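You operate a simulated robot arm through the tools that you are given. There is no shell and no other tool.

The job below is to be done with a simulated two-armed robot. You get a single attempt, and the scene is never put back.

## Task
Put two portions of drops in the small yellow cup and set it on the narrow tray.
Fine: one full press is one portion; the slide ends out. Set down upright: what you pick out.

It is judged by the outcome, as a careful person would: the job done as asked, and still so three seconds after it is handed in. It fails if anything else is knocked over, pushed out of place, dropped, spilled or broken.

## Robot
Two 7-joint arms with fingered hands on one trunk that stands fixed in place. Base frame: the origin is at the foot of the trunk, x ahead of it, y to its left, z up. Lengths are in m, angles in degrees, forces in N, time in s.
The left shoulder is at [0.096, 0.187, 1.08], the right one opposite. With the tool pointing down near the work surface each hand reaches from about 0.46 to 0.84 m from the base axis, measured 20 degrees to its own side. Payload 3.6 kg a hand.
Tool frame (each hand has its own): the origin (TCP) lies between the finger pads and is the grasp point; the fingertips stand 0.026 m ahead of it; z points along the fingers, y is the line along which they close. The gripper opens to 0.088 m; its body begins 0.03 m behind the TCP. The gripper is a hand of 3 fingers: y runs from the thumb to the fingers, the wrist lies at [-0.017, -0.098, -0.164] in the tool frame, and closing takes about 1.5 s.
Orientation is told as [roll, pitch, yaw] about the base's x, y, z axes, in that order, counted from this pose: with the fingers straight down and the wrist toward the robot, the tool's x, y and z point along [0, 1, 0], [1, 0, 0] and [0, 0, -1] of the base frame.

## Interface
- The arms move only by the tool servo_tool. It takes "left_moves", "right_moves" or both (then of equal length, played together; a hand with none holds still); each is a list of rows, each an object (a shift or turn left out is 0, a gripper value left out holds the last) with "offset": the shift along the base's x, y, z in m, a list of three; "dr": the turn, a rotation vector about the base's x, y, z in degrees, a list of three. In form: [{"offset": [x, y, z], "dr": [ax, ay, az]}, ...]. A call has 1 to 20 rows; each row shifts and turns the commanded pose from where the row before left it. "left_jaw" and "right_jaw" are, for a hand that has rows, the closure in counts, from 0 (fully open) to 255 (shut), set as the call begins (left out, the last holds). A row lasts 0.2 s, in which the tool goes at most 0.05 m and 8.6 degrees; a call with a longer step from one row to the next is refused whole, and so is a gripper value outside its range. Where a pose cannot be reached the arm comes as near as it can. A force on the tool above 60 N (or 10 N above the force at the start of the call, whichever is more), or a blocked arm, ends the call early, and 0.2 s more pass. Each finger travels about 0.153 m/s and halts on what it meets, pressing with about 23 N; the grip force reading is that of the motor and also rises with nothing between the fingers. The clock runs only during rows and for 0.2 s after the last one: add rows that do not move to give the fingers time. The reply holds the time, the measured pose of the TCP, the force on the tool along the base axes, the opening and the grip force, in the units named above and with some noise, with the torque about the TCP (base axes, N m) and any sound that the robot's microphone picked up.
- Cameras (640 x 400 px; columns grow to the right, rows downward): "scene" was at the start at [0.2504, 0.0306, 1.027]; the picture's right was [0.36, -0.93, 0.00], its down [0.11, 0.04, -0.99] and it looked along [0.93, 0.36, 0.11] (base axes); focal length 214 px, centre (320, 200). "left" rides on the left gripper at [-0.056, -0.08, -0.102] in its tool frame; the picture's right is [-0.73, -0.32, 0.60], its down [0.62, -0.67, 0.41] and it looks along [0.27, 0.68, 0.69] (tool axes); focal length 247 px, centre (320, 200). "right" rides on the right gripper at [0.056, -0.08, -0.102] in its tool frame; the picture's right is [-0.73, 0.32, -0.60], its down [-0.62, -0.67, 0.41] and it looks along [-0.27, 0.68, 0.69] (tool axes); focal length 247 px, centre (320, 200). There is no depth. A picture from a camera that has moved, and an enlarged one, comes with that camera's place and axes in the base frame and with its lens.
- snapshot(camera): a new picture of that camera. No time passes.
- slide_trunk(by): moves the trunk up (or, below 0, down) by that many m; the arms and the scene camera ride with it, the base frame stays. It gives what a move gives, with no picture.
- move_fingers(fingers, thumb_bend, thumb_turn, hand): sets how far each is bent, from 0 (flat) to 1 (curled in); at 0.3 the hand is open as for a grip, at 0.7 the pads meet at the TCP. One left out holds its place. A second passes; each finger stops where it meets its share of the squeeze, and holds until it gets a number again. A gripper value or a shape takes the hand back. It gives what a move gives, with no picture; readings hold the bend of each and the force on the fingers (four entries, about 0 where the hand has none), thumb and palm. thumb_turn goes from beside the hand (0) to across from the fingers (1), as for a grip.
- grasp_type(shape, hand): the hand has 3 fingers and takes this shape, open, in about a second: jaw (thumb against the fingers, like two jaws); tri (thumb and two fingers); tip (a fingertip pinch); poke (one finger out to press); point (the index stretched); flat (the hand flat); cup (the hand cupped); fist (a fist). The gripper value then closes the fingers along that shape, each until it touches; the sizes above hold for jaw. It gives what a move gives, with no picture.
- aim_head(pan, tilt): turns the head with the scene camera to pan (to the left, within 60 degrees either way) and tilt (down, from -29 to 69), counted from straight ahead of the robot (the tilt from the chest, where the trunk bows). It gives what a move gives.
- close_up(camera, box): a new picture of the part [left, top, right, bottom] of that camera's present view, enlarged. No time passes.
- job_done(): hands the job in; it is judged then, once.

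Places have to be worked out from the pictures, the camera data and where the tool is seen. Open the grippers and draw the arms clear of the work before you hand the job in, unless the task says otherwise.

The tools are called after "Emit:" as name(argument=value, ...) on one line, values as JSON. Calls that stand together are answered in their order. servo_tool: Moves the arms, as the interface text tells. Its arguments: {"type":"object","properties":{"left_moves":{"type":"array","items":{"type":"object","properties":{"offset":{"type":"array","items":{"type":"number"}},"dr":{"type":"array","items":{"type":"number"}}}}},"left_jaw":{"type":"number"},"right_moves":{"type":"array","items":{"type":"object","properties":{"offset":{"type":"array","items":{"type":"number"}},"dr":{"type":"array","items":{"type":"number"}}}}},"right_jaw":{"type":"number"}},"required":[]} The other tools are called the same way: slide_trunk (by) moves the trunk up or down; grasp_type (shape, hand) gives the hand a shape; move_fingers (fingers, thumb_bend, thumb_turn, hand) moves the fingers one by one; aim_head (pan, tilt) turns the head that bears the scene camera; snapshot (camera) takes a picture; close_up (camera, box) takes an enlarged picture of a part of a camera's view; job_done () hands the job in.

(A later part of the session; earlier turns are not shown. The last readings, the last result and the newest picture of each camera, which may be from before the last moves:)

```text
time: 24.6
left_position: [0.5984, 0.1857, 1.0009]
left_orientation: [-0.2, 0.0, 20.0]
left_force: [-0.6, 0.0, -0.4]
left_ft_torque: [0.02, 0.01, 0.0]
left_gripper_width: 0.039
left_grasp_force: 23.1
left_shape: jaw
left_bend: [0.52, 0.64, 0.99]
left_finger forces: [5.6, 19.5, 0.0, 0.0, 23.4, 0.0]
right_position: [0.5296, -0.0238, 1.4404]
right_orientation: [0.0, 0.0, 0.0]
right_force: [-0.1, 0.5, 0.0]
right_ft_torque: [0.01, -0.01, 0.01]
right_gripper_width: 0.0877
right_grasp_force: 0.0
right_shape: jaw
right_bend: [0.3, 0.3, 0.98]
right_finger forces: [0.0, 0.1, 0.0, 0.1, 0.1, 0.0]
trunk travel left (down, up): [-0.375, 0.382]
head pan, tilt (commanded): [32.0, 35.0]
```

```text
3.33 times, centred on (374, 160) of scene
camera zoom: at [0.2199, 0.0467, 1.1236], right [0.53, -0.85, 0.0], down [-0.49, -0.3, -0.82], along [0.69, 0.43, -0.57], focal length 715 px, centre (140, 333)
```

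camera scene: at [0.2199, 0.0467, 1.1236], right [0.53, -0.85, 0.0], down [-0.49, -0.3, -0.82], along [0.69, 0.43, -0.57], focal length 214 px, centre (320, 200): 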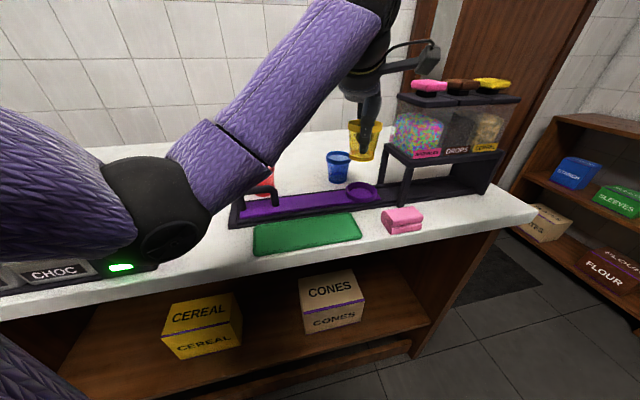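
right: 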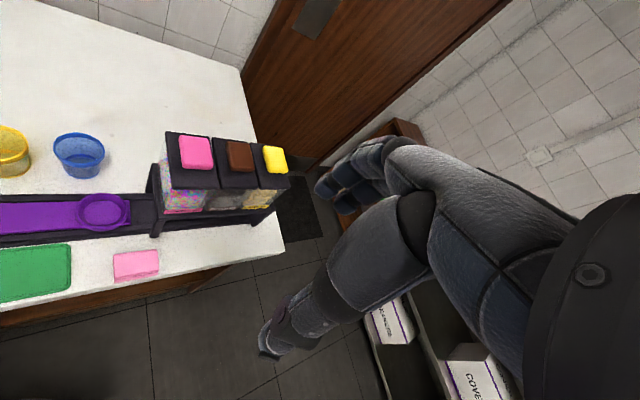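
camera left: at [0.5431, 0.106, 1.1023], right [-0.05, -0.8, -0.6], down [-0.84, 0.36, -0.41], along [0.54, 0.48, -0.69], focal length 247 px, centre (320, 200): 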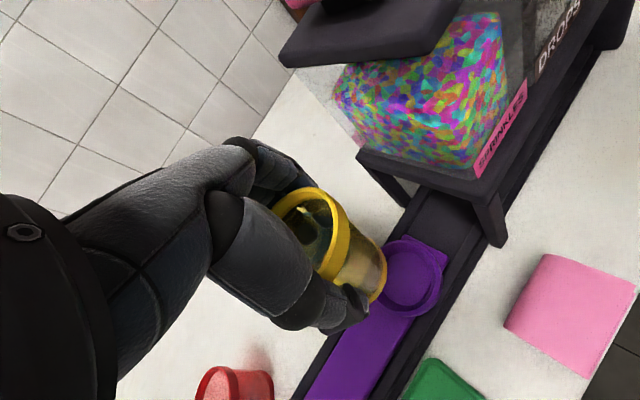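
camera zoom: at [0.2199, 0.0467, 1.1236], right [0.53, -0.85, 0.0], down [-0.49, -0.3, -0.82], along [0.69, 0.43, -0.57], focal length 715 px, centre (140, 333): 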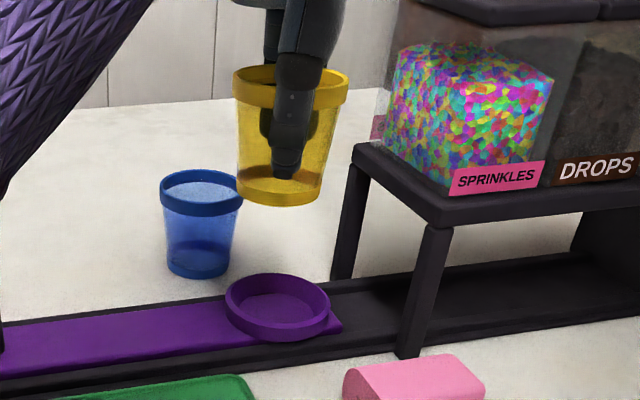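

The ring floor centre computes to about (0.603, 0.179) from this view, agreeing within a few mm. I go down until the cup base is just above the ring and re-check.

Emit:
servo_tool(left_moves=[{"offset": [0.0046, -0.0067, -0.015]}, {"offset": [0, 0, -0.02]}, {"offset": [0, 0, -0.018]}, {"offset": [0, 0, -0.015]}, {}])

Emit:
close_up(camera="left", box=[260, 160, 452, 280])

Emit:
close_up(camera="scene", box=[310, 120, 438, 200])

```text
time: 25.8
left_position: [0.604, 0.1797, 0.9335]
left_orientation: [-0.1, 0.0, 20.0]
left_force: [0.0, -0.5, -0.2]
left_ft_torque: [0.04, -0.05, 0.0]
left_gripper_width: 0.039
left_grasp_force: 22.8
left_shape: jaw
left_bend: [0.52, 0.64, 0.99]
left_finger forces: [5.6, 19.5, 0.0, 0.0, 23.2, 0.1]
right_position: [0.5314, -0.024, 1.4401]
right_orientation: [0.1, 0.0, -0.1]
right_force: [0.6, 0.8, 0.6]
right_ft_torque: [0.01, 0.01, 0.02]
right_gripper_width: 0.0874
right_grasp_force: 0.0
right_shape: jaw
right_bend: [0.3, 0.3, 0.98]
right_finger forces: [0.0, 0.0, 0.0, 0.0, 0.0, 0.0]
trunk travel left (down, up): [-0.375, 0.382]
head pan, tilt (commanded): [32.0, 35.0]
```

```text
3.33 times, centred on (356, 220) of left
camera zoom: at [0.5477, 0.1004, 1.0347], right [-0.05, -0.8, -0.6], down [-0.84, 0.36, -0.41], along [0.54, 0.48, -0.69], focal length 823 px, centre (200, 133)
```

zoom: 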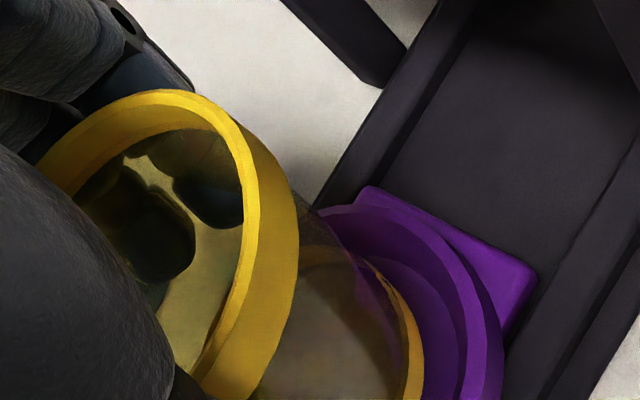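

```text
5.00 times, centred on (374, 160) of scene
camera zoom: at [0.2202, 0.0463, 1.1235], right [0.53, -0.85, 0.0], down [-0.49, -0.3, -0.82], along [0.69, 0.43, -0.57], focal length 1072 px, centre (50, 400)
```

zoom: 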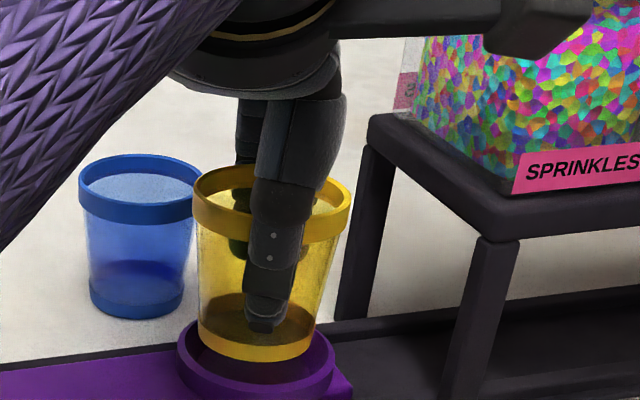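

The cup base is just over the ring. I zoom on the ring from the scene camera to check the remaining offset in depth.

Emit:
close_up(camera="scene", box=[320, 145, 416, 205])

Emit:
close_up(camera="left", box=[300, 200, 460, 300])

```text
6.67 times, centred on (368, 175) of scene
camera zoom: at [0.2202, 0.0463, 1.1235], right [0.53, -0.85, 0.0], down [-0.49, -0.3, -0.82], along [0.69, 0.43, -0.57], focal length 1430 px, centre (0, 367)
```

zoom: 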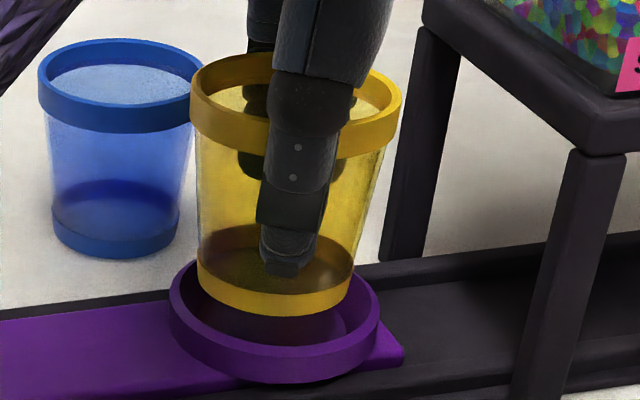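

```text
4.00 times, centred on (380, 250) of left
camera zoom: at [0.5477, 0.1004, 1.0347], right [-0.05, -0.8, -0.6], down [-0.84, 0.36, -0.41], along [0.54, 0.48, -0.69], focal length 988 px, centre (80, 0)
```

zoom: 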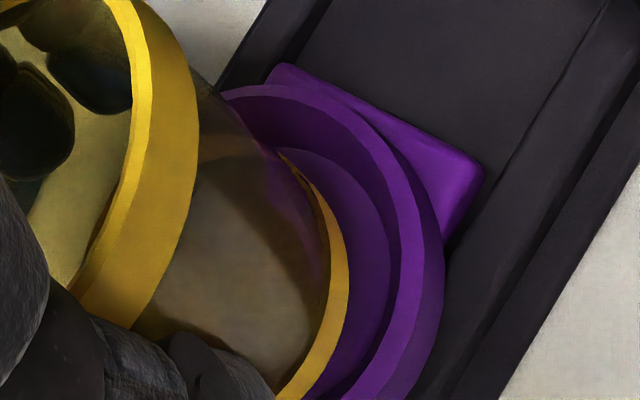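

Both views agree the cup base is centred on the ring within a couple of mm. I lower in small steps, watching the force.

Emit:
servo_tool(left_moves=[{"offset": [0, 0, -0.005]}, {"offset": [0, 0, -0.005]}, {"offset": [0, 0, -0.004]}, {}])

Emit:
close_up(camera="scene", box=[320, 145, 416, 205])

```text
time: 26.8
left_position: [0.6032, 0.1789, 0.921]
left_orientation: [-0.3, -0.4, 20.0]
left_force: [4.6, -0.8, 16.5]
left_ft_torque: [-0.01, 0.21, 0.02]
left_gripper_width: 0.0391
left_grasp_force: 23.7
left_shape: jaw
left_bend: [0.52, 0.64, 0.99]
left_finger forces: [6.7, 20.6, 0.1, 0.0, 22.3, 0.1]
right_position: [0.5285, -0.0239, 1.4412]
right_orientation: [0.0, 0.0, 0.1]
right_force: [-0.1, 0.2, -0.9]
right_ft_torque: [-0.02, -0.01, 0.03]
right_gripper_width: 0.0877
right_grasp_force: 0.0
right_shape: jaw
right_bend: [0.3, 0.3, 0.98]
right_finger forces: [0.1, 0.0, 0.0, 0.0, 0.0, 0.1]
trunk travel left (down, up): [-0.375, 0.382]
head pan, tilt (commanded): [32.0, 35.0]
```

```text
6.67 times, centred on (368, 175) of scene
camera zoom: at [0.2195, 0.0458, 1.1239], right [0.53, -0.85, 0.0], down [-0.49, -0.3, -0.82], along [0.69, 0.43, -0.57], focal length 1430 px, centre (0, 367)
```

zoom: 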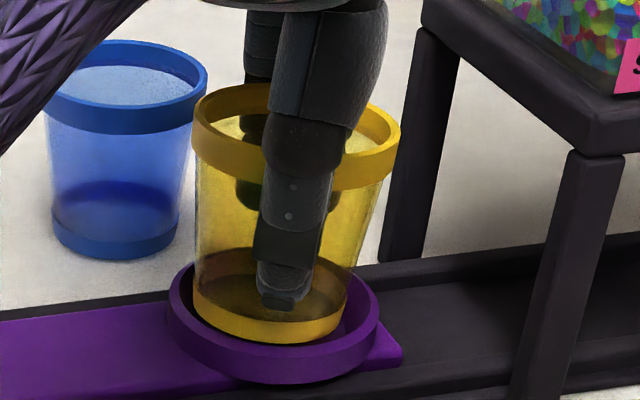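

The force (16 N up, +4.6 N in x) and the picture show the base riding the ring's near wall, so the ring centre is slightly farther in +x. I lift a few mm, shift +5 mm in x, and lower gently again.

Emit:
servo_tool(left_moves=[{"offset": [0, 0, 0.005]}, {"offset": [0.005, 0.0005, 0.001]}, {}, {"offset": [0, 0, -0.004]}, {"offset": [0, 0, -0.003]}, {}])

Emit:
close_up(camera="scene", box=[320, 145, 416, 205])

```text
time: 28.2
left_position: [0.6074, 0.18, 0.917]
left_orientation: [0.0, 0.0, 19.9]
left_force: [1.2, 0.6, 0.9]
left_ft_torque: [-0.01, -0.01, 0.02]
left_gripper_width: 0.0392
left_grasp_force: 23.2
left_shape: jaw
left_bend: [0.52, 0.64, 0.99]
left_finger forces: [6.7, 19.8, 0.0, 0.0, 24.1, 0.0]
right_position: [0.5295, -0.0231, 1.4393]
right_orientation: [-0.1, 0.0, 0.1]
right_force: [0.0, -0.4, 0.5]
right_ft_torque: [0.05, -0.02, 0.0]
right_gripper_width: 0.0875
right_grasp_force: 0.1
right_shape: jaw
right_bend: [0.3, 0.3, 0.98]
right_finger forces: [0.0, 0.0, 0.0, 0.1, 0.0, 0.0]
trunk travel left (down, up): [-0.375, 0.382]
head pan, tilt (commanded): [32.0, 35.0]
```

```text
6.67 times, centred on (368, 175) of scene
camera zoom: at [0.2203, 0.0463, 1.1235], right [0.53, -0.85, 0.0], down [-0.49, -0.3, -0.82], along [0.69, 0.43, -0.57], focal length 1430 px, centre (0, 367)
```

zoom: 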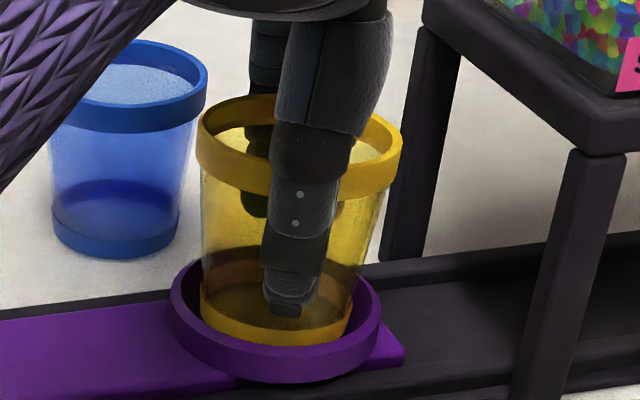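

Force dropped to about zero and the base is now inside the ring. I keep lowering in small steps until it seats.

Emit:
servo_tool(left_moves=[{"offset": [0, 0, -0.003]}, {"offset": [0, 0, -0.002]}, {}])

Emit:
close_up(camera="scene", box=[320, 145, 416, 205])

```text
time: 29.0
left_position: [0.6071, 0.1798, 0.9142]
left_orientation: [-0.1, -0.2, 20.0]
left_force: [7.6, 1.4, 5.8]
left_ft_torque: [0.06, -0.19, -0.03]
left_gripper_width: 0.0393
left_grasp_force: 23.3
left_shape: jaw
left_bend: [0.51, 0.64, 0.99]
left_finger forces: [8.3, 22.0, 0.1, 0.0, 22.1, 0.0]
right_position: [0.5315, -0.0234, 1.439]
right_orientation: [0.0, 0.0, 0.0]
right_force: [-0.2, 0.1, -0.3]
right_ft_torque: [0.01, 0.01, 0.0]
right_gripper_width: 0.0879
right_grasp_force: 0.0
right_shape: jaw
right_bend: [0.3, 0.3, 0.98]
right_finger forces: [0.0, 0.1, 0.0, 0.0, 0.0, 0.0]
trunk travel left (down, up): [-0.375, 0.382]
head pan, tilt (commanded): [32.0, 35.0]
```

```text
6.67 times, centred on (368, 175) of scene
camera zoom: at [0.2205, 0.0463, 1.1235], right [0.53, -0.85, 0.0], down [-0.49, -0.3, -0.82], along [0.69, 0.43, -0.57], focal length 1430 px, centre (0, 367)
```

zoom: 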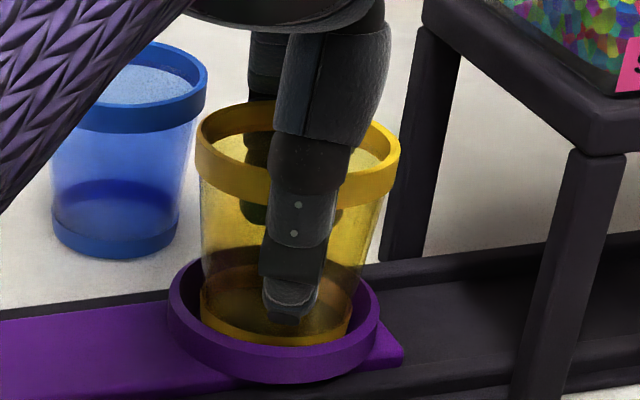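

The cup still leans on the near inner wall (+7.6 N in x). I ease it +3 mm in x, and settle a bit lower.

Emit:
servo_tool(left_moves=[{"offset": [0.003, 0.0005, 0.001]}, {}, {"offset": [0, 0, -0.003]}, {}])

Emit:
close_up(camera="scene", box=[320, 145, 416, 205])

```text
time: 30.0
left_position: [0.6087, 0.1799, 0.9133]
left_orientation: [-0.2, -0.3, 20.0]
left_force: [-2.2, -1.1, 15.3]
left_ft_torque: [0.06, -0.13, 0.0]
left_gripper_width: 0.0396
left_grasp_force: 23.0
left_shape: jaw
left_bend: [0.51, 0.64, 0.99]
left_finger forces: [6.7, 20.1, 0.0, 0.1, 27.8, 0.0]
right_position: [0.5268, -0.0252, 1.4406]
right_orientation: [0.0, -0.1, 0.0]
right_force: [-0.3, -0.1, 0.7]
right_ft_torque: [-0.02, -0.02, 0.0]
right_gripper_width: 0.0876
right_grasp_force: 0.1
right_shape: jaw
right_bend: [0.3, 0.3, 0.98]
right_finger forces: [0.1, 0.0, 0.0, 0.0, 0.0, 0.1]
trunk travel left (down, up): [-0.375, 0.382]
head pan, tilt (commanded): [32.0, 35.0]
```

```text
6.67 times, centred on (368, 175) of scene
camera zoom: at [0.2186, 0.0458, 1.124], right [0.53, -0.85, 0.0], down [-0.49, -0.3, -0.82], along [0.7, 0.43, -0.57], focal length 1430 px, centre (0, 367)
```

zoom: 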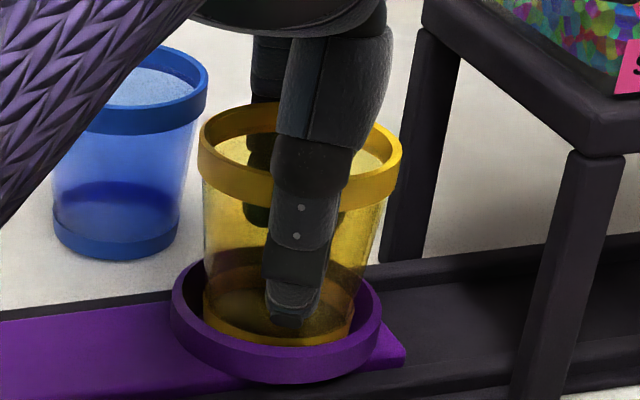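

The cup is seated (15 N straight up, little side load, base ~0.863). I open the jaw slowly and watch whether the cup stays upright.

Emit:
servo_tool(left_moves=[{}, {}, {}, {}, {}, {}], left_jaw=60)

Emit:
close_up(camera="scene", box=[320, 145, 416, 205])

Emit:
snapshot(camera="left")

```text
time: 31.4
left_position: [0.6108, 0.18, 0.9098]
left_orientation: [-0.1, 0.1, 19.9]
left_force: [0.5, -0.9, 0.1]
left_ft_torque: [0.02, -0.01, -0.03]
left_gripper_width: 0.067
left_grasp_force: 0.1
left_shape: jaw
left_bend: [0.34, 0.5, 0.99]
left_finger forces: [0.0, 0.0, 0.1, 0.1, 0.0, 0.0]
right_position: [0.5303, -0.0239, 1.4397]
right_orientation: [0.0, 0.1, 0.0]
right_force: [-0.4, -0.2, 0.7]
right_ft_torque: [-0.03, 0.01, -0.02]
right_gripper_width: 0.0879
right_grasp_force: 0.0
right_shape: jaw
right_bend: [0.3, 0.3, 0.98]
right_finger forces: [0.0, 0.0, 0.0, 0.1, 0.0, 0.1]
trunk travel left (down, up): [-0.375, 0.382]
head pan, tilt (commanded): [32.0, 35.0]
```

```text
6.67 times, centred on (368, 175) of scene
camera zoom: at [0.2202, 0.0463, 1.1235], right [0.53, -0.85, 0.0], down [-0.49, -0.3, -0.82], along [0.69, 0.43, -0.57], focal length 1430 px, centre (0, 367)
```

zoom: 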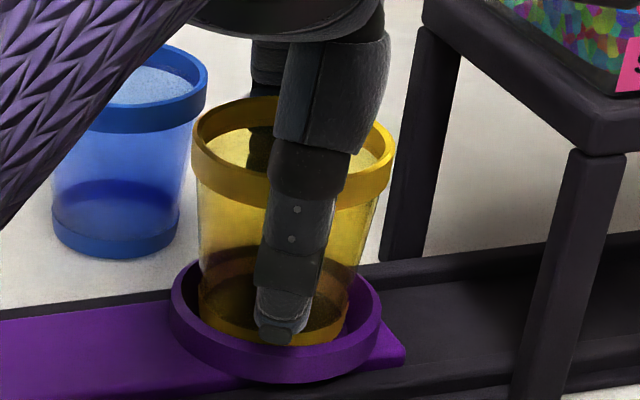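

```text
taken
camera left: at [0.5544, 0.1003, 1.012], right [-0.05, -0.8, -0.6], down [-0.84, 0.36, -0.41], along [0.54, 0.48, -0.69], focal length 247 px, centre (320, 200)
```

left: 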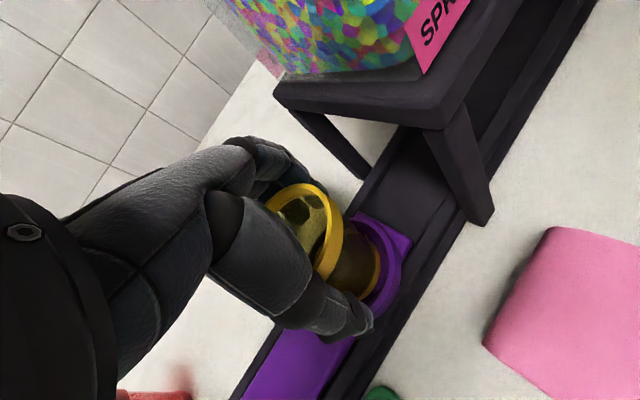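

The cup settled level in the ring with no grip force. I open fully and rise clear.

Emit:
servo_tool(left_moves=[{}, {}, {}, {}], left_jaw=0)

Emit:
servo_tool(left_moves=[{"offset": [-0.002, 0, 0.01]}, {"offset": [0, 0, 0.02]}, {"offset": [0, 0, 0.03]}, {"offset": [0, 0, 0.03]}, {"offset": [0, 0, 0.03]}, {}])

Emit:
snapshot(camera="scene")

Emit:
snapshot(camera="left")

```text
time: 32.4
left_position: [0.61, 0.1799, 0.91]
left_orientation: [-0.1, 0.0, 20.0]
left_force: [-1.0, -0.7, 0.1]
left_ft_torque: [0.0, -0.02, -0.02]
left_gripper_width: 0.0876
left_grasp_force: 0.1
left_shape: jaw
left_bend: [0.3, 0.3, 0.98]
left_finger forces: [0.1, 0.1, 0.0, 0.0, 0.8, 0.0]
right_position: [0.5303, -0.0242, 1.44]
right_orientation: [0.0, 0.2, 0.0]
right_force: [0.9, 0.8, 0.7]
right_ft_torque: [-0.03, -0.04, 0.0]
right_gripper_width: 0.0875
right_grasp_force: 0.0
right_shape: jaw
right_bend: [0.3, 0.3, 0.98]
right_finger forces: [0.0, 0.0, 0.1, 0.0, 0.0, 0.0]
trunk travel left (down, up): [-0.375, 0.382]
head pan, tilt (commanded): [32.0, 35.0]
```

```text
time: 33.8
left_position: [0.6102, 0.1817, 1.0305]
left_orientation: [-0.1, 0.0, 20.1]
left_force: [0.2, -0.1, 0.2]
left_ft_torque: [0.01, -0.01, 0.0]
left_gripper_width: 0.088
left_grasp_force: 0.0
left_shape: jaw
left_bend: [0.3, 0.3, 0.98]
left_finger forces: [0.0, 0.1, 0.1, 0.0, 0.0, 0.1]
right_position: [0.5306, -0.0243, 1.4402]
right_orientation: [0.0, -0.1, 0.0]
right_force: [0.1, -0.5, 0.1]
right_ft_torque: [-0.03, 0.02, -0.02]
right_gripper_width: 0.0876
right_grasp_force: 0.1
right_shape: jaw
right_bend: [0.3, 0.3, 0.98]
right_finger forces: [0.1, 0.0, 0.1, 0.0, 0.0, 0.0]
trunk travel left (down, up): [-0.375, 0.382]
head pan, tilt (commanded): [32.0, 35.0]
```

```text
taken
camera scene: at [0.2203, 0.0463, 1.1235], right [0.53, -0.85, 0.0], down [-0.49, -0.3, -0.82], along [0.69, 0.43, -0.57], focal length 214 px, centre (320, 200)
```

scene: 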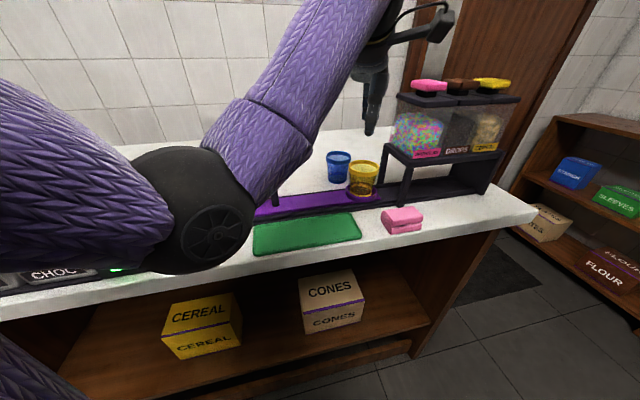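

```text
taken
camera left: at [0.5534, 0.1025, 1.133], right [-0.05, -0.8, -0.6], down [-0.84, 0.36, -0.41], along [0.54, 0.48, -0.69], focal length 247 px, centre (320, 200)
```

left: 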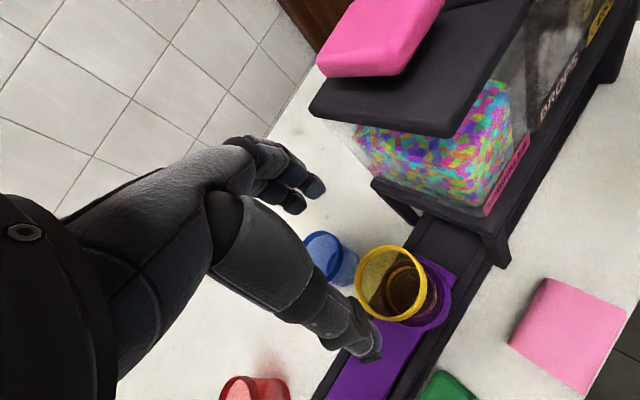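

The cup stands upright in the ring. Next is the handle (bar centre near (0.45, 0.335, 0.905)); the red cup stands close behind it, so I'll use a half-closed jaw. I move the left hand up over the handle at yaw 45 and look.

Emit:
servo_tool(left_moves=[{"offset": [-0.02, 0.02, 0.02], "dr": [0, 0, 8.3]}, {"offset": [-0.028, 0.027, 0.01], "dr": [0, 0, 8.3]}, {"offset": [-0.028, 0.027, 0], "dr": [0, 0, 8.4]}, {"offset": [-0.028, 0.027, 0]}, {"offset": [-0.028, 0.027, 0]}, {"offset": [-0.028, 0.027, 0]}, {}], left_jaw=130)

Emit:
snapshot(camera="scene")

Emit:
snapshot(camera="left")

```text
time: 35.4
left_position: [0.4475, 0.3363, 1.0628]
left_orientation: [-0.1, 0.0, 45.1]
left_force: [-0.4, -0.1, 1.0]
left_ft_torque: [0.01, -0.01, 0.01]
left_gripper_width: 0.0434
left_grasp_force: 0.1
left_shape: jaw
left_bend: [0.43, 0.68, 1.0]
left_finger forces: [0.0, 0.0, 0.0, 0.0, 0.0, 0.0]
right_position: [0.5306, -0.0243, 1.4386]
right_orientation: [0.0, 0.0, -0.1]
right_force: [0.7, 0.1, 0.0]
right_ft_torque: [0.01, -0.01, -0.01]
right_gripper_width: 0.0875
right_grasp_force: 0.0
right_shape: jaw
right_bend: [0.3, 0.3, 0.98]
right_finger forces: [0.0, 0.0, 0.0, 0.1, 0.1, 0.0]
trunk travel left (down, up): [-0.375, 0.382]
head pan, tilt (commanded): [32.0, 35.0]
```

```text
taken
camera scene: at [0.2204, 0.0461, 1.1235], right [0.53, -0.85, 0.0], down [-0.49, -0.3, -0.82], along [0.69, 0.43, -0.57], focal length 214 px, centre (320, 200)
```

scene: 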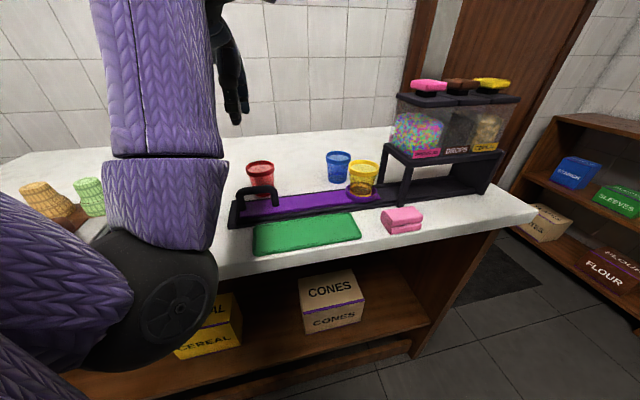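

```text
taken
camera left: at [0.4317, 0.2409, 1.1636], right [0.29, -0.75, -0.6], down [-0.91, -0.03, -0.41], along [0.29, 0.67, -0.69], focal length 247 px, centre (320, 200)
```

left: 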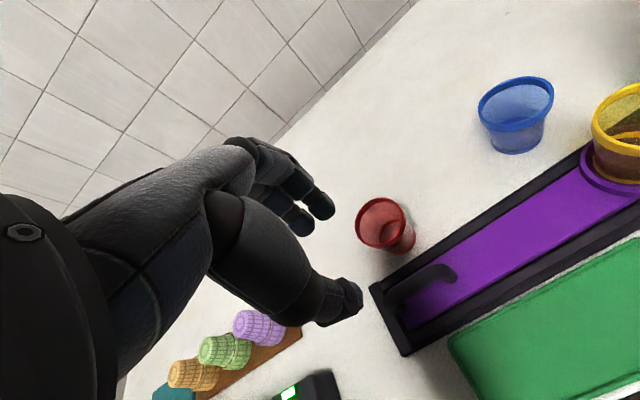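

The elbow hangs low in front of the table edge; before lowering the hand I raise the trunk 0.12 m so the arm has more room, then look again.

Emit:
slide_trunk(by=0.12)

Emit:
servo_tool(left_moves=[{"offset": [0, 0, -0.04]}, {"offset": [0, 0, -0.04]}, {"offset": [0, 0, -0.04]}, {"offset": [0, 0, -0.04]}, {"offset": [0, 0, -0.02]}, {}])

Emit:
snapshot(camera="scene")

Emit:
snapshot(camera="left")

```text
time: 36.9
left_position: [0.4486, 0.3426, 1.182]
left_orientation: [0.6, -0.8, 45.6]
left_force: [1.1, 0.0, 0.2]
left_ft_torque: [0.01, 0.02, -0.02]
left_gripper_width: 0.0434
left_grasp_force: 0.2
left_shape: jaw
left_bend: [0.43, 0.68, 1.0]
left_finger forces: [0.1, 0.1, 0.0, 0.0, 0.0, 0.1]
right_position: [0.5291, -0.0233, 1.559]
right_orientation: [0.0, 0.0, 0.0]
right_force: [0.6, -0.2, 0.7]
right_ft_torque: [-0.02, 0.01, 0.02]
right_gripper_width: 0.0875
right_grasp_force: 0.1
right_shape: jaw
right_bend: [0.3, 0.3, 0.98]
right_finger forces: [0.0, 0.2, 0.0, 0.1, 0.1, 0.1]
trunk travel left (down, up): [-0.495, 0.262]
head pan, tilt (commanded): [32.0, 35.0]
```

```text
time: 37.6
left_position: [0.4854, 0.3819, 1.1711]
left_orientation: [-3.9, -10.9, 48.7]
left_force: [0.0, 0.0, 0.3]
left_ft_torque: [0.03, 0.04, -0.01]
left_gripper_width: 0.0433
left_grasp_force: 0.0
left_shape: jaw
left_bend: [0.43, 0.68, 1.0]
left_finger forces: [0.0, 0.1, 0.0, 0.0, 0.0, 0.0]
right_position: [0.5291, -0.0232, 1.5596]
right_orientation: [0.0, -0.1, 0.0]
right_force: [0.6, -0.6, -0.2]
right_ft_torque: [-0.01, 0.04, -0.01]
right_gripper_width: 0.0877
right_grasp_force: 0.0
right_shape: jaw
right_bend: [0.3, 0.3, 0.98]
right_finger forces: [0.0, 0.0, 0.0, 0.0, 0.1, 0.0]
trunk travel left (down, up): [-0.495, 0.262]
head pan, tilt (commanded): [32.0, 35.0]
stopped in row 3 (left hand): the arm was blocked; the commanded pose is now the measured one
```

```text
taken
camera scene: at [0.2093, 0.0465, 1.2499], right [0.53, -0.85, 0.0], down [-0.49, -0.3, -0.82], along [0.69, 0.43, -0.57], focal length 214 px, centre (320, 200)
```

scene: 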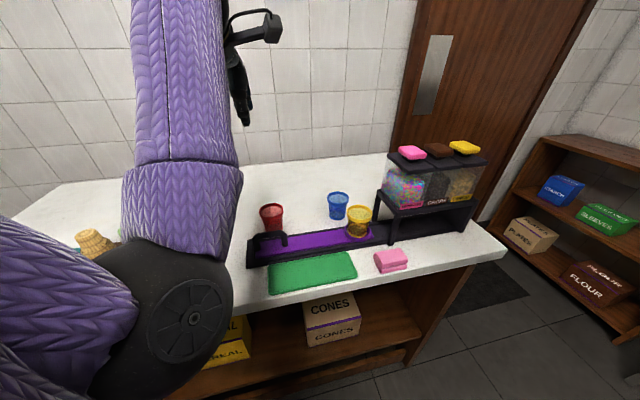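

```text
taken
camera left: at [0.4577, 0.2754, 1.2601], right [0.44, -0.67, -0.6], down [-0.82, -0.03, -0.57], along [0.36, 0.74, -0.56], focal length 247 px, centre (320, 200)
```

left: 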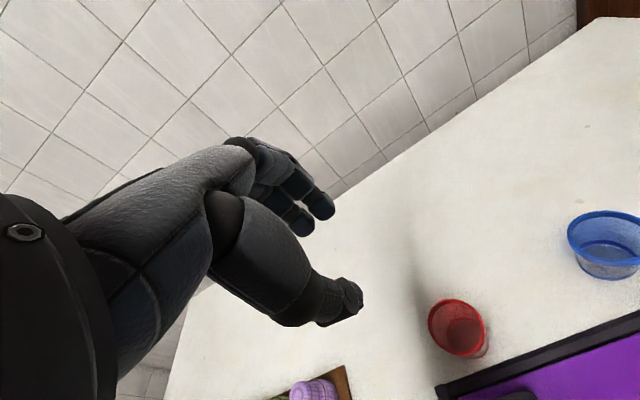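

The arm was blocked by being folded too tightly near the shoulder. I move the hand outward over the free middle of the slide, level it, and then come down there before approaching the handle.

Emit:
servo_tool(left_moves=[{"offset": [0.03, -0.012, 0], "dr": [-2.8, 5.06, -1.85]}, {"offset": [0.03, -0.012, 0], "dr": [-2.8, 5.06, -1.85]}, {"offset": [0.03, -0.012, 0]}, {}])

Emit:
snapshot(camera="scene")

```text
time: 38.6
left_position: [0.5761, 0.3427, 1.1704]
left_orientation: [-0.6, 0.4, 44.4]
left_force: [-0.7, 0.1, 0.1]
left_ft_torque: [0.03, 0.0, 0.04]
left_gripper_width: 0.0434
left_grasp_force: 0.2
left_shape: jaw
left_bend: [0.43, 0.68, 1.0]
left_finger forces: [0.0, 0.0, 0.1, 0.0, 0.0, 0.0]
right_position: [0.5295, -0.0242, 1.5599]
right_orientation: [-0.1, 0.0, 0.0]
right_force: [-0.5, 0.6, -0.2]
right_ft_torque: [-0.01, 0.01, -0.01]
right_gripper_width: 0.0877
right_grasp_force: 0.1
right_shape: jaw
right_bend: [0.3, 0.3, 0.98]
right_finger forces: [0.0, 0.1, 0.0, 0.0, 0.0, 0.0]
trunk travel left (down, up): [-0.495, 0.262]
head pan, tilt (commanded): [32.0, 35.0]
```

```text
taken
camera scene: at [0.209, 0.0466, 1.2499], right [0.53, -0.85, 0.0], down [-0.49, -0.3, -0.82], along [0.69, 0.43, -0.57], focal length 214 px, centre (320, 200)
```

scene: 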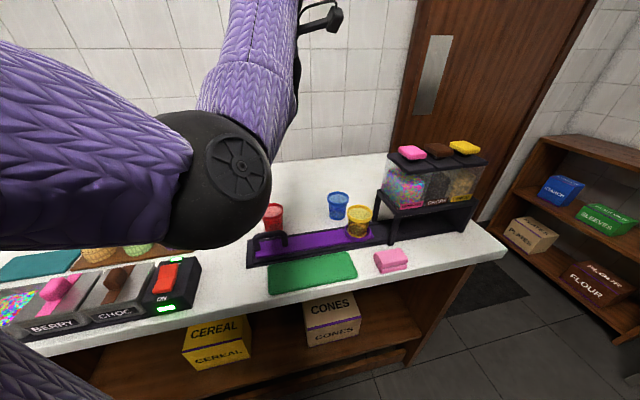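

The elbow is now up and clear. I descend diagonally to above the middle of the slide at z≈1.0.

Emit:
servo_tool(left_moves=[{"offset": [-0.0127, -0.0088, -0.0283], "dr": [0.7, 0.13, 0.6]}, {"offset": [-0.0127, -0.0088, -0.0283]}, {"offset": [-0.0127, -0.0088, -0.0283]}, {"offset": [-0.0127, -0.0088, -0.0283]}, {"offset": [-0.0127, -0.0088, -0.0283]}, {"offset": [-0.0127, -0.0088, -0.0283]}, {}])

Emit:
snapshot(camera="scene")

Emit:
snapshot(camera="left")

```text
time: 39.8
left_position: [0.5612, 0.3408, 1.1356]
left_orientation: [-5.5, -9.9, 48.3]
left_force: [0.2, -0.3, -0.4]
left_ft_torque: [-0.01, 0.0, -0.01]
left_gripper_width: 0.0433
left_grasp_force: 0.1
left_shape: jaw
left_bend: [0.43, 0.68, 1.0]
left_finger forces: [0.1, 0.1, 0.0, 0.1, 0.0, 0.0]
right_position: [0.5301, -0.0233, 1.5586]
right_orientation: [-0.1, 0.1, -0.1]
right_force: [0.3, -0.7, 0.5]
right_ft_torque: [0.04, -0.01, -0.04]
right_gripper_width: 0.0875
right_grasp_force: 0.1
right_shape: jaw
right_bend: [0.3, 0.3, 0.98]
right_finger forces: [0.1, 0.0, 0.1, 0.0, 0.0, 0.0]
trunk travel left (down, up): [-0.495, 0.262]
head pan, tilt (commanded): [32.0, 35.0]
stopped in row 6 (left hand): the arm was blocked; the commanded pose is now the measured one
```

```text
taken
camera scene: at [0.2093, 0.0464, 1.2499], right [0.53, -0.85, 0.0], down [-0.49, -0.3, -0.82], along [0.69, 0.43, -0.57], focal length 214 px, centre (320, 200)
```

scene: 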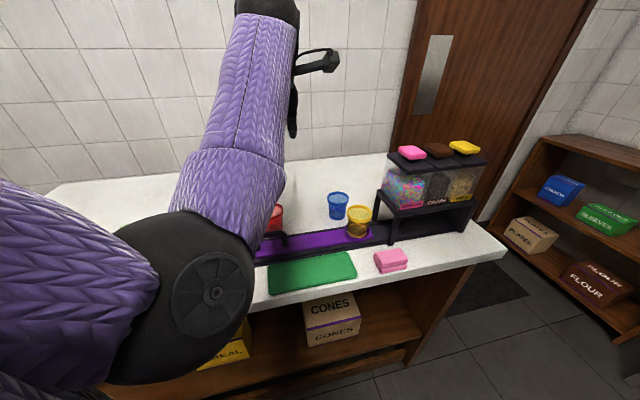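

```text
taken
camera left: at [0.5322, 0.2383, 1.2259], right [0.44, -0.69, -0.57], down [-0.82, -0.04, -0.57], along [0.37, 0.72, -0.58], focal length 247 px, centre (320, 200)
```

left: 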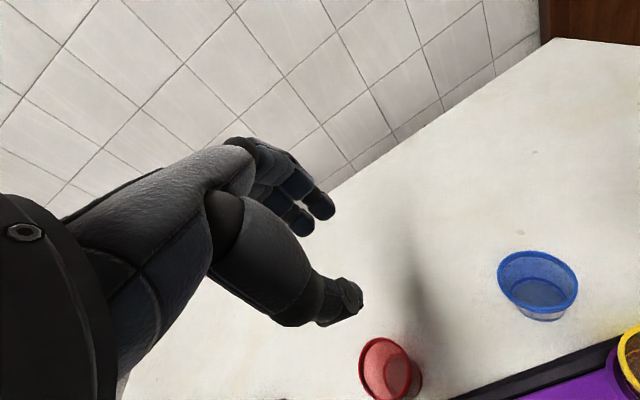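

The blocking matches a wrist-bend limit when the forearm points up, which eases when the hand is farther out and lower. I move further out first, level the hand, then descend there.

Emit:
servo_tool(left_moves=[{"offset": [0.025, -0.014, 0], "dr": [-1.87, 5.35, -1.65]}, {"offset": [0.025, -0.014, 0], "dr": [-1.87, 5.35, -1.65]}, {"offset": [0.02, -0.014, -0.02]}, {"offset": [0, 0, -0.03]}, {"offset": [0, 0, -0.03]}, {"offset": [0, 0, -0.03]}, {"offset": [0, 0, -0.025]}, {}])

Emit:
snapshot(camera="scene")

```text
time: 41.6
left_position: [0.6299, 0.2959, 0.997]
left_orientation: [-0.4, 0.6, 44.4]
left_force: [-0.4, -1.2, -0.3]
left_ft_torque: [0.01, -0.02, -0.04]
left_gripper_width: 0.0435
left_grasp_force: 0.1
left_shape: jaw
left_bend: [0.43, 0.68, 1.0]
left_finger forces: [0.0, 0.0, 0.1, 0.0, 0.1, 0.1]
right_position: [0.5302, -0.0231, 1.5608]
right_orientation: [-0.1, 0.0, 0.0]
right_force: [-0.1, -0.2, -0.3]
right_ft_torque: [0.03, -0.01, 0.02]
right_gripper_width: 0.0877
right_grasp_force: 0.1
right_shape: jaw
right_bend: [0.3, 0.3, 0.98]
right_finger forces: [0.0, 0.0, 0.1, 0.0, 0.0, 0.0]
trunk travel left (down, up): [-0.495, 0.262]
head pan, tilt (commanded): [32.0, 35.0]
```

```text
taken
camera scene: at [0.2092, 0.0461, 1.2499], right [0.53, -0.85, 0.0], down [-0.49, -0.3, -0.82], along [0.69, 0.43, -0.57], focal length 214 px, centre (320, 200)
```

scene: 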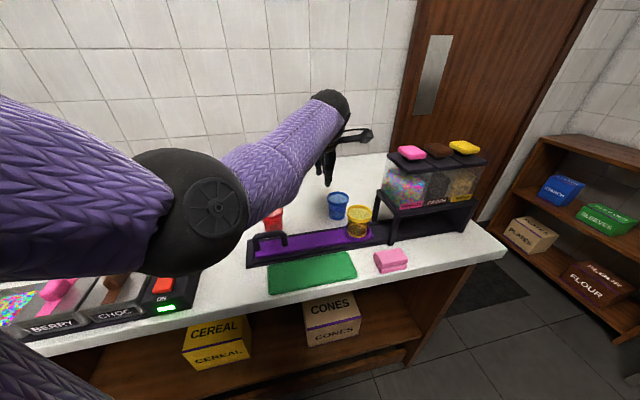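

That worked. Now I draw the hand inward at low height (z≈0.97, fingertips still above all rims) to over the handle.

Emit:
servo_tool(left_moves=[{"offset": [-0.026, 0.002, -0.007], "dr": [0.7, -0.15, 0.6]}, {"offset": [-0.026, 0.003, -0.007]}, {"offset": [-0.026, 0.006, -0.007]}, {"offset": [-0.026, 0.006, -0.006]}, {"offset": [-0.026, 0.008, 0]}, {"offset": [-0.026, 0.008, 0]}, {"offset": [-0.026, 0.008, 0]}, {}])

Emit:
snapshot(camera="scene")

Emit:
snapshot(camera="left")

```text
time: 43.0
left_position: [0.5396, 0.3683, 1.0599]
left_orientation: [-4.4, -9.5, 47.4]
left_force: [-0.1, 0.4, 0.0]
left_ft_torque: [0.01, 0.02, 0.02]
left_gripper_width: 0.0436
left_grasp_force: 0.0
left_shape: jaw
left_bend: [0.43, 0.68, 1.0]
left_finger forces: [0.1, 0.0, 0.0, 0.0, 0.0, 0.1]
right_position: [0.5309, -0.0222, 1.5591]
right_orientation: [-0.1, 0.0, 0.0]
right_force: [0.1, 0.0, 1.1]
right_ft_torque: [0.02, -0.04, 0.0]
right_gripper_width: 0.0881
right_grasp_force: 0.0
right_shape: jaw
right_bend: [0.3, 0.3, 0.98]
right_finger forces: [0.0, 0.1, 0.0, 0.0, 0.0, 0.0]
trunk travel left (down, up): [-0.495, 0.262]
head pan, tilt (commanded): [32.0, 35.0]
stopped in row 6 (left hand): the arm was blocked; the commanded pose is now the measured one
```

```text
taken
camera scene: at [0.209, 0.0467, 1.2499], right [0.53, -0.85, 0.0], down [-0.49, -0.3, -0.82], along [0.69, 0.43, -0.57], focal length 214 px, centre (320, 200)
```

scene: 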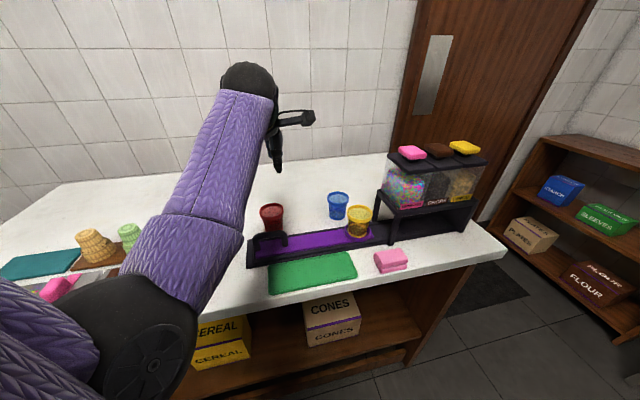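

```text
taken
camera left: at [0.5094, 0.265, 1.1501], right [0.42, -0.69, -0.59], down [-0.83, -0.03, -0.56], along [0.37, 0.72, -0.58], focal length 247 px, centre (320, 200)
```

left: 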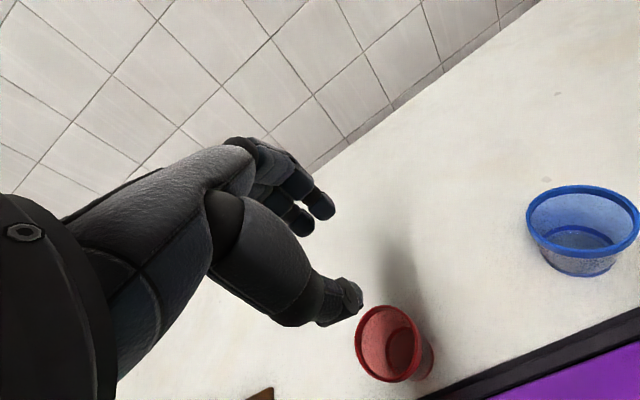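

With the trunk this high the wrist limit blocks near reach; a shoulder closer to hand level worked before. I lift the hand outward and up, then lower the trunk back to its starting height.

Emit:
servo_tool(left_moves=[{"offset": [0.02, -0.01, 0.02], "dr": [-2, 4.84, -1.2]}, {"offset": [0.02, -0.01, 0.03], "dr": [-2, 4.84, -1.2]}, {"offset": [0.01, -0.01, 0.04]}, {"offset": [0.01, -0.01, 0.04]}, {"offset": [0, 0, 0.04]}, {"offset": [0, 0, 0.04]}, {"offset": [0, 0, 0.04]}, {"offset": [0, 0, 0.04]}, {}])

```text
time: 45.0
left_position: [0.6002, 0.3252, 1.3451]
left_orientation: [-0.2, 0.6, 44.5]
left_force: [-0.2, -0.6, -0.1]
left_ft_torque: [-0.03, -0.02, 0.03]
left_gripper_width: 0.0435
left_grasp_force: 0.0
left_shape: jaw
left_bend: [0.43, 0.68, 1.0]
left_finger forces: [0.0, 0.0, 0.0, 0.0, 0.1, 0.1]
right_position: [0.5306, -0.0234, 1.5592]
right_orientation: [0.0, -0.1, 0.1]
right_force: [0.0, 0.5, -0.2]
right_ft_torque: [0.0, 0.02, -0.01]
right_gripper_width: 0.0878
right_grasp_force: 0.1
right_shape: jaw
right_bend: [0.3, 0.3, 0.98]
right_finger forces: [0.0, 0.0, 0.0, 0.0, 0.0, 0.0]
trunk travel left (down, up): [-0.495, 0.262]
head pan, tilt (commanded): [32.0, 35.0]
```

Hand is at 1.345 and level. I lower the trunk in two steps, checking the elbow against the table edge on the way.

Emit:
slide_trunk(by=-0.15)

Emit:
snapshot(camera="scene")

Emit:
snapshot(camera="right")

```text
time: 46.7
left_position: [0.599, 0.3234, 1.1979]
left_orientation: [-0.4, 0.4, 44.5]
left_force: [-1.4, 0.9, -0.5]
left_ft_torque: [-0.02, -0.01, 0.02]
left_gripper_width: 0.0432
left_grasp_force: 0.1
left_shape: jaw
left_bend: [0.43, 0.68, 1.0]
left_finger forces: [0.1, 0.0, 0.1, 0.0, 0.1, 0.1]
right_position: [0.5307, -0.023, 1.4104]
right_orientation: [-0.1, 0.0, -0.1]
right_force: [0.9, -0.2, -0.6]
right_ft_torque: [-0.01, -0.01, -0.02]
right_gripper_width: 0.0876
right_grasp_force: 0.0
right_shape: jaw
right_bend: [0.3, 0.3, 0.98]
right_finger forces: [0.0, 0.0, 0.0, 0.1, 0.0, 0.1]
trunk travel left (down, up): [-0.345, 0.412]
head pan, tilt (commanded): [32.0, 35.0]
```

```text
taken
camera scene: at [0.2238, 0.0463, 1.0916], right [0.53, -0.85, 0.0], down [-0.49, -0.3, -0.82], along [0.69, 0.43, -0.57], focal length 214 px, centre (320, 200)
```

scene: 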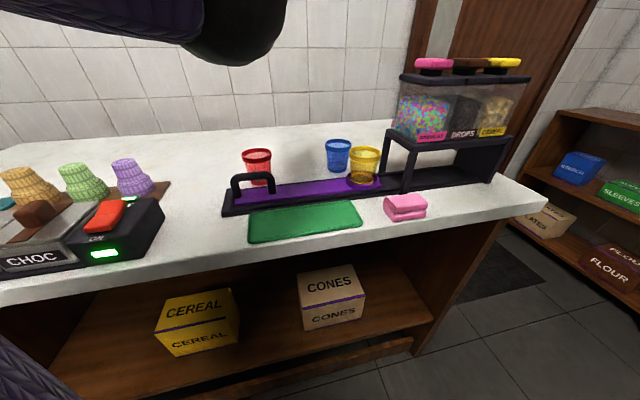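

```text
taken
camera right: at [0.4502, 0.033, 1.5112], right [0.32, -0.73, 0.6], down [-0.66, -0.62, -0.41], along [0.68, -0.27, -0.69], focal length 247 px, centre (320, 200)
```

right: 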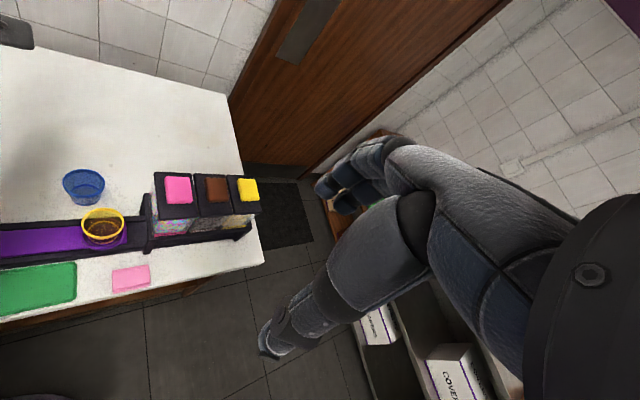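

The elbow is now high and clear. I lower the trunk the rest of the way and look again.

Emit:
slide_trunk(by=-0.1)

Emit:
snapshot(camera="scene")

Emit:
snapshot(camera="left")

```text
time: 48.1
left_position: [0.5979, 0.3235, 1.0981]
left_orientation: [-0.3, 0.3, 44.4]
left_force: [0.4, -0.9, -0.1]
left_ft_torque: [-0.01, 0.01, 0.0]
left_gripper_width: 0.0432
left_grasp_force: 0.2
left_shape: jaw
left_bend: [0.43, 0.68, 1.0]
left_finger forces: [0.0, 0.0, 0.1, 0.1, 0.1, 0.0]
right_position: [0.5295, -0.024, 1.3107]
right_orientation: [0.0, 0.0, 0.1]
right_force: [0.0, -0.5, -0.3]
right_ft_torque: [-0.03, -0.01, 0.02]
right_gripper_width: 0.0876
right_grasp_force: 0.1
right_shape: jaw
right_bend: [0.3, 0.3, 0.98]
right_finger forces: [0.0, 0.1, 0.0, 0.0, 0.1, 0.1]
trunk travel left (down, up): [-0.245, 0.512]
head pan, tilt (commanded): [32.0, 35.0]
```

```text
taken
camera scene: at [0.24, 0.0463, 0.983], right [0.53, -0.85, 0.0], down [-0.49, -0.3, -0.82], along [0.69, 0.43, -0.57], focal length 214 px, centre (320, 200)
```

scene: 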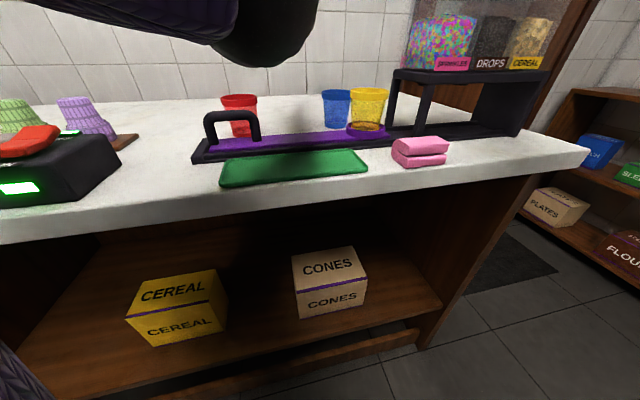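

```text
taken
camera left: at [0.5805, 0.2295, 1.2006], right [0.29, -0.75, -0.59], down [-0.91, -0.02, -0.41], along [0.29, 0.66, -0.69], focal length 247 px, centre (320, 200)
```

left: 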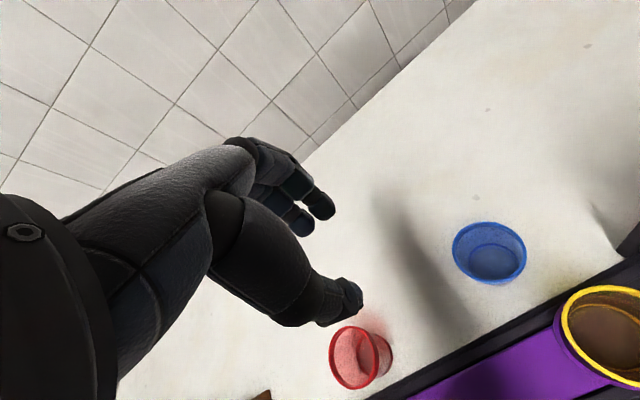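

The trunk is back near start height with the elbow above the table. I move the hand in toward above the handle, staying at z≈1.06.

Emit:
servo_tool(left_moves=[{"offset": [-0.025, 0.002, -0.01], "dr": [0.4, 0, 0.5]}, {"offset": [-0.025, 0.002, -0.01]}, {"offset": [-0.025, 0.002, -0.01]}, {"offset": [-0.025, 0.003, 0]}, {"offset": [-0.025, 0.003, 0]}, {"offset": [-0.025, 0.003, 0]}, {}])

Emit:
snapshot(camera="scene")

Emit:
snapshot(camera="left")

```text
time: 49.7
left_position: [0.4638, 0.3594, 1.0597]
left_orientation: [0.1, 0.1, 45.0]
left_force: [-0.6, 0.0, -0.3]
left_ft_torque: [0.0, 0.01, 0.02]
left_gripper_width: 0.0431
left_grasp_force: 0.2
left_shape: jaw
left_bend: [0.43, 0.68, 1.0]
left_finger forces: [0.0, 0.0, 0.0, 0.0, 0.1, 0.0]
left hand out of reach, approached as far as the arm can: row 4, 5, 6
right_position: [0.531, -0.023, 1.308]
right_orientation: [0.0, 0.0, -0.1]
right_force: [-0.1, -0.5, 0.2]
right_ft_torque: [0.01, -0.02, 0.02]
right_gripper_width: 0.0877
right_grasp_force: 0.2
right_shape: jaw
right_bend: [0.3, 0.3, 0.98]
right_finger forces: [0.0, 0.1, 0.0, 0.0, 0.0, 0.0]
trunk travel left (down, up): [-0.245, 0.512]
head pan, tilt (commanded): [32.0, 35.0]
```

```text
taken
camera scene: at [0.2405, 0.0462, 0.9827], right [0.53, -0.85, 0.0], down [-0.49, -0.3, -0.82], along [0.69, 0.43, -0.57], focal length 214 px, centre (320, 200)
```

scene: 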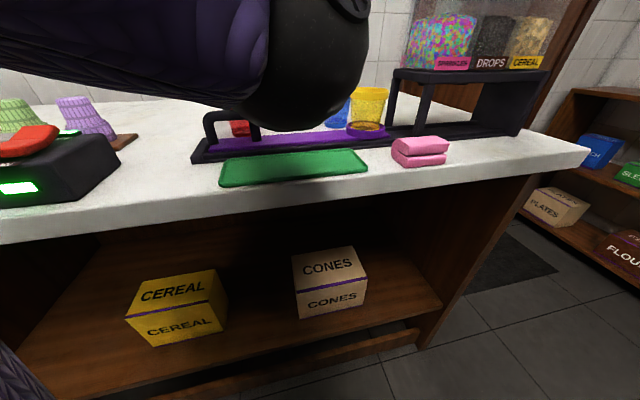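

```text
taken
camera left: at [0.4477, 0.2638, 1.162], right [0.29, -0.75, -0.6], down [-0.91, -0.03, -0.41], along [0.29, 0.67, -0.69], focal length 247 px, centre (320, 200)
```

left: 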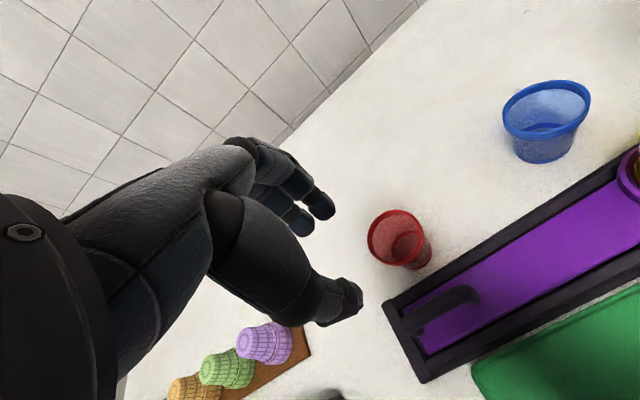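

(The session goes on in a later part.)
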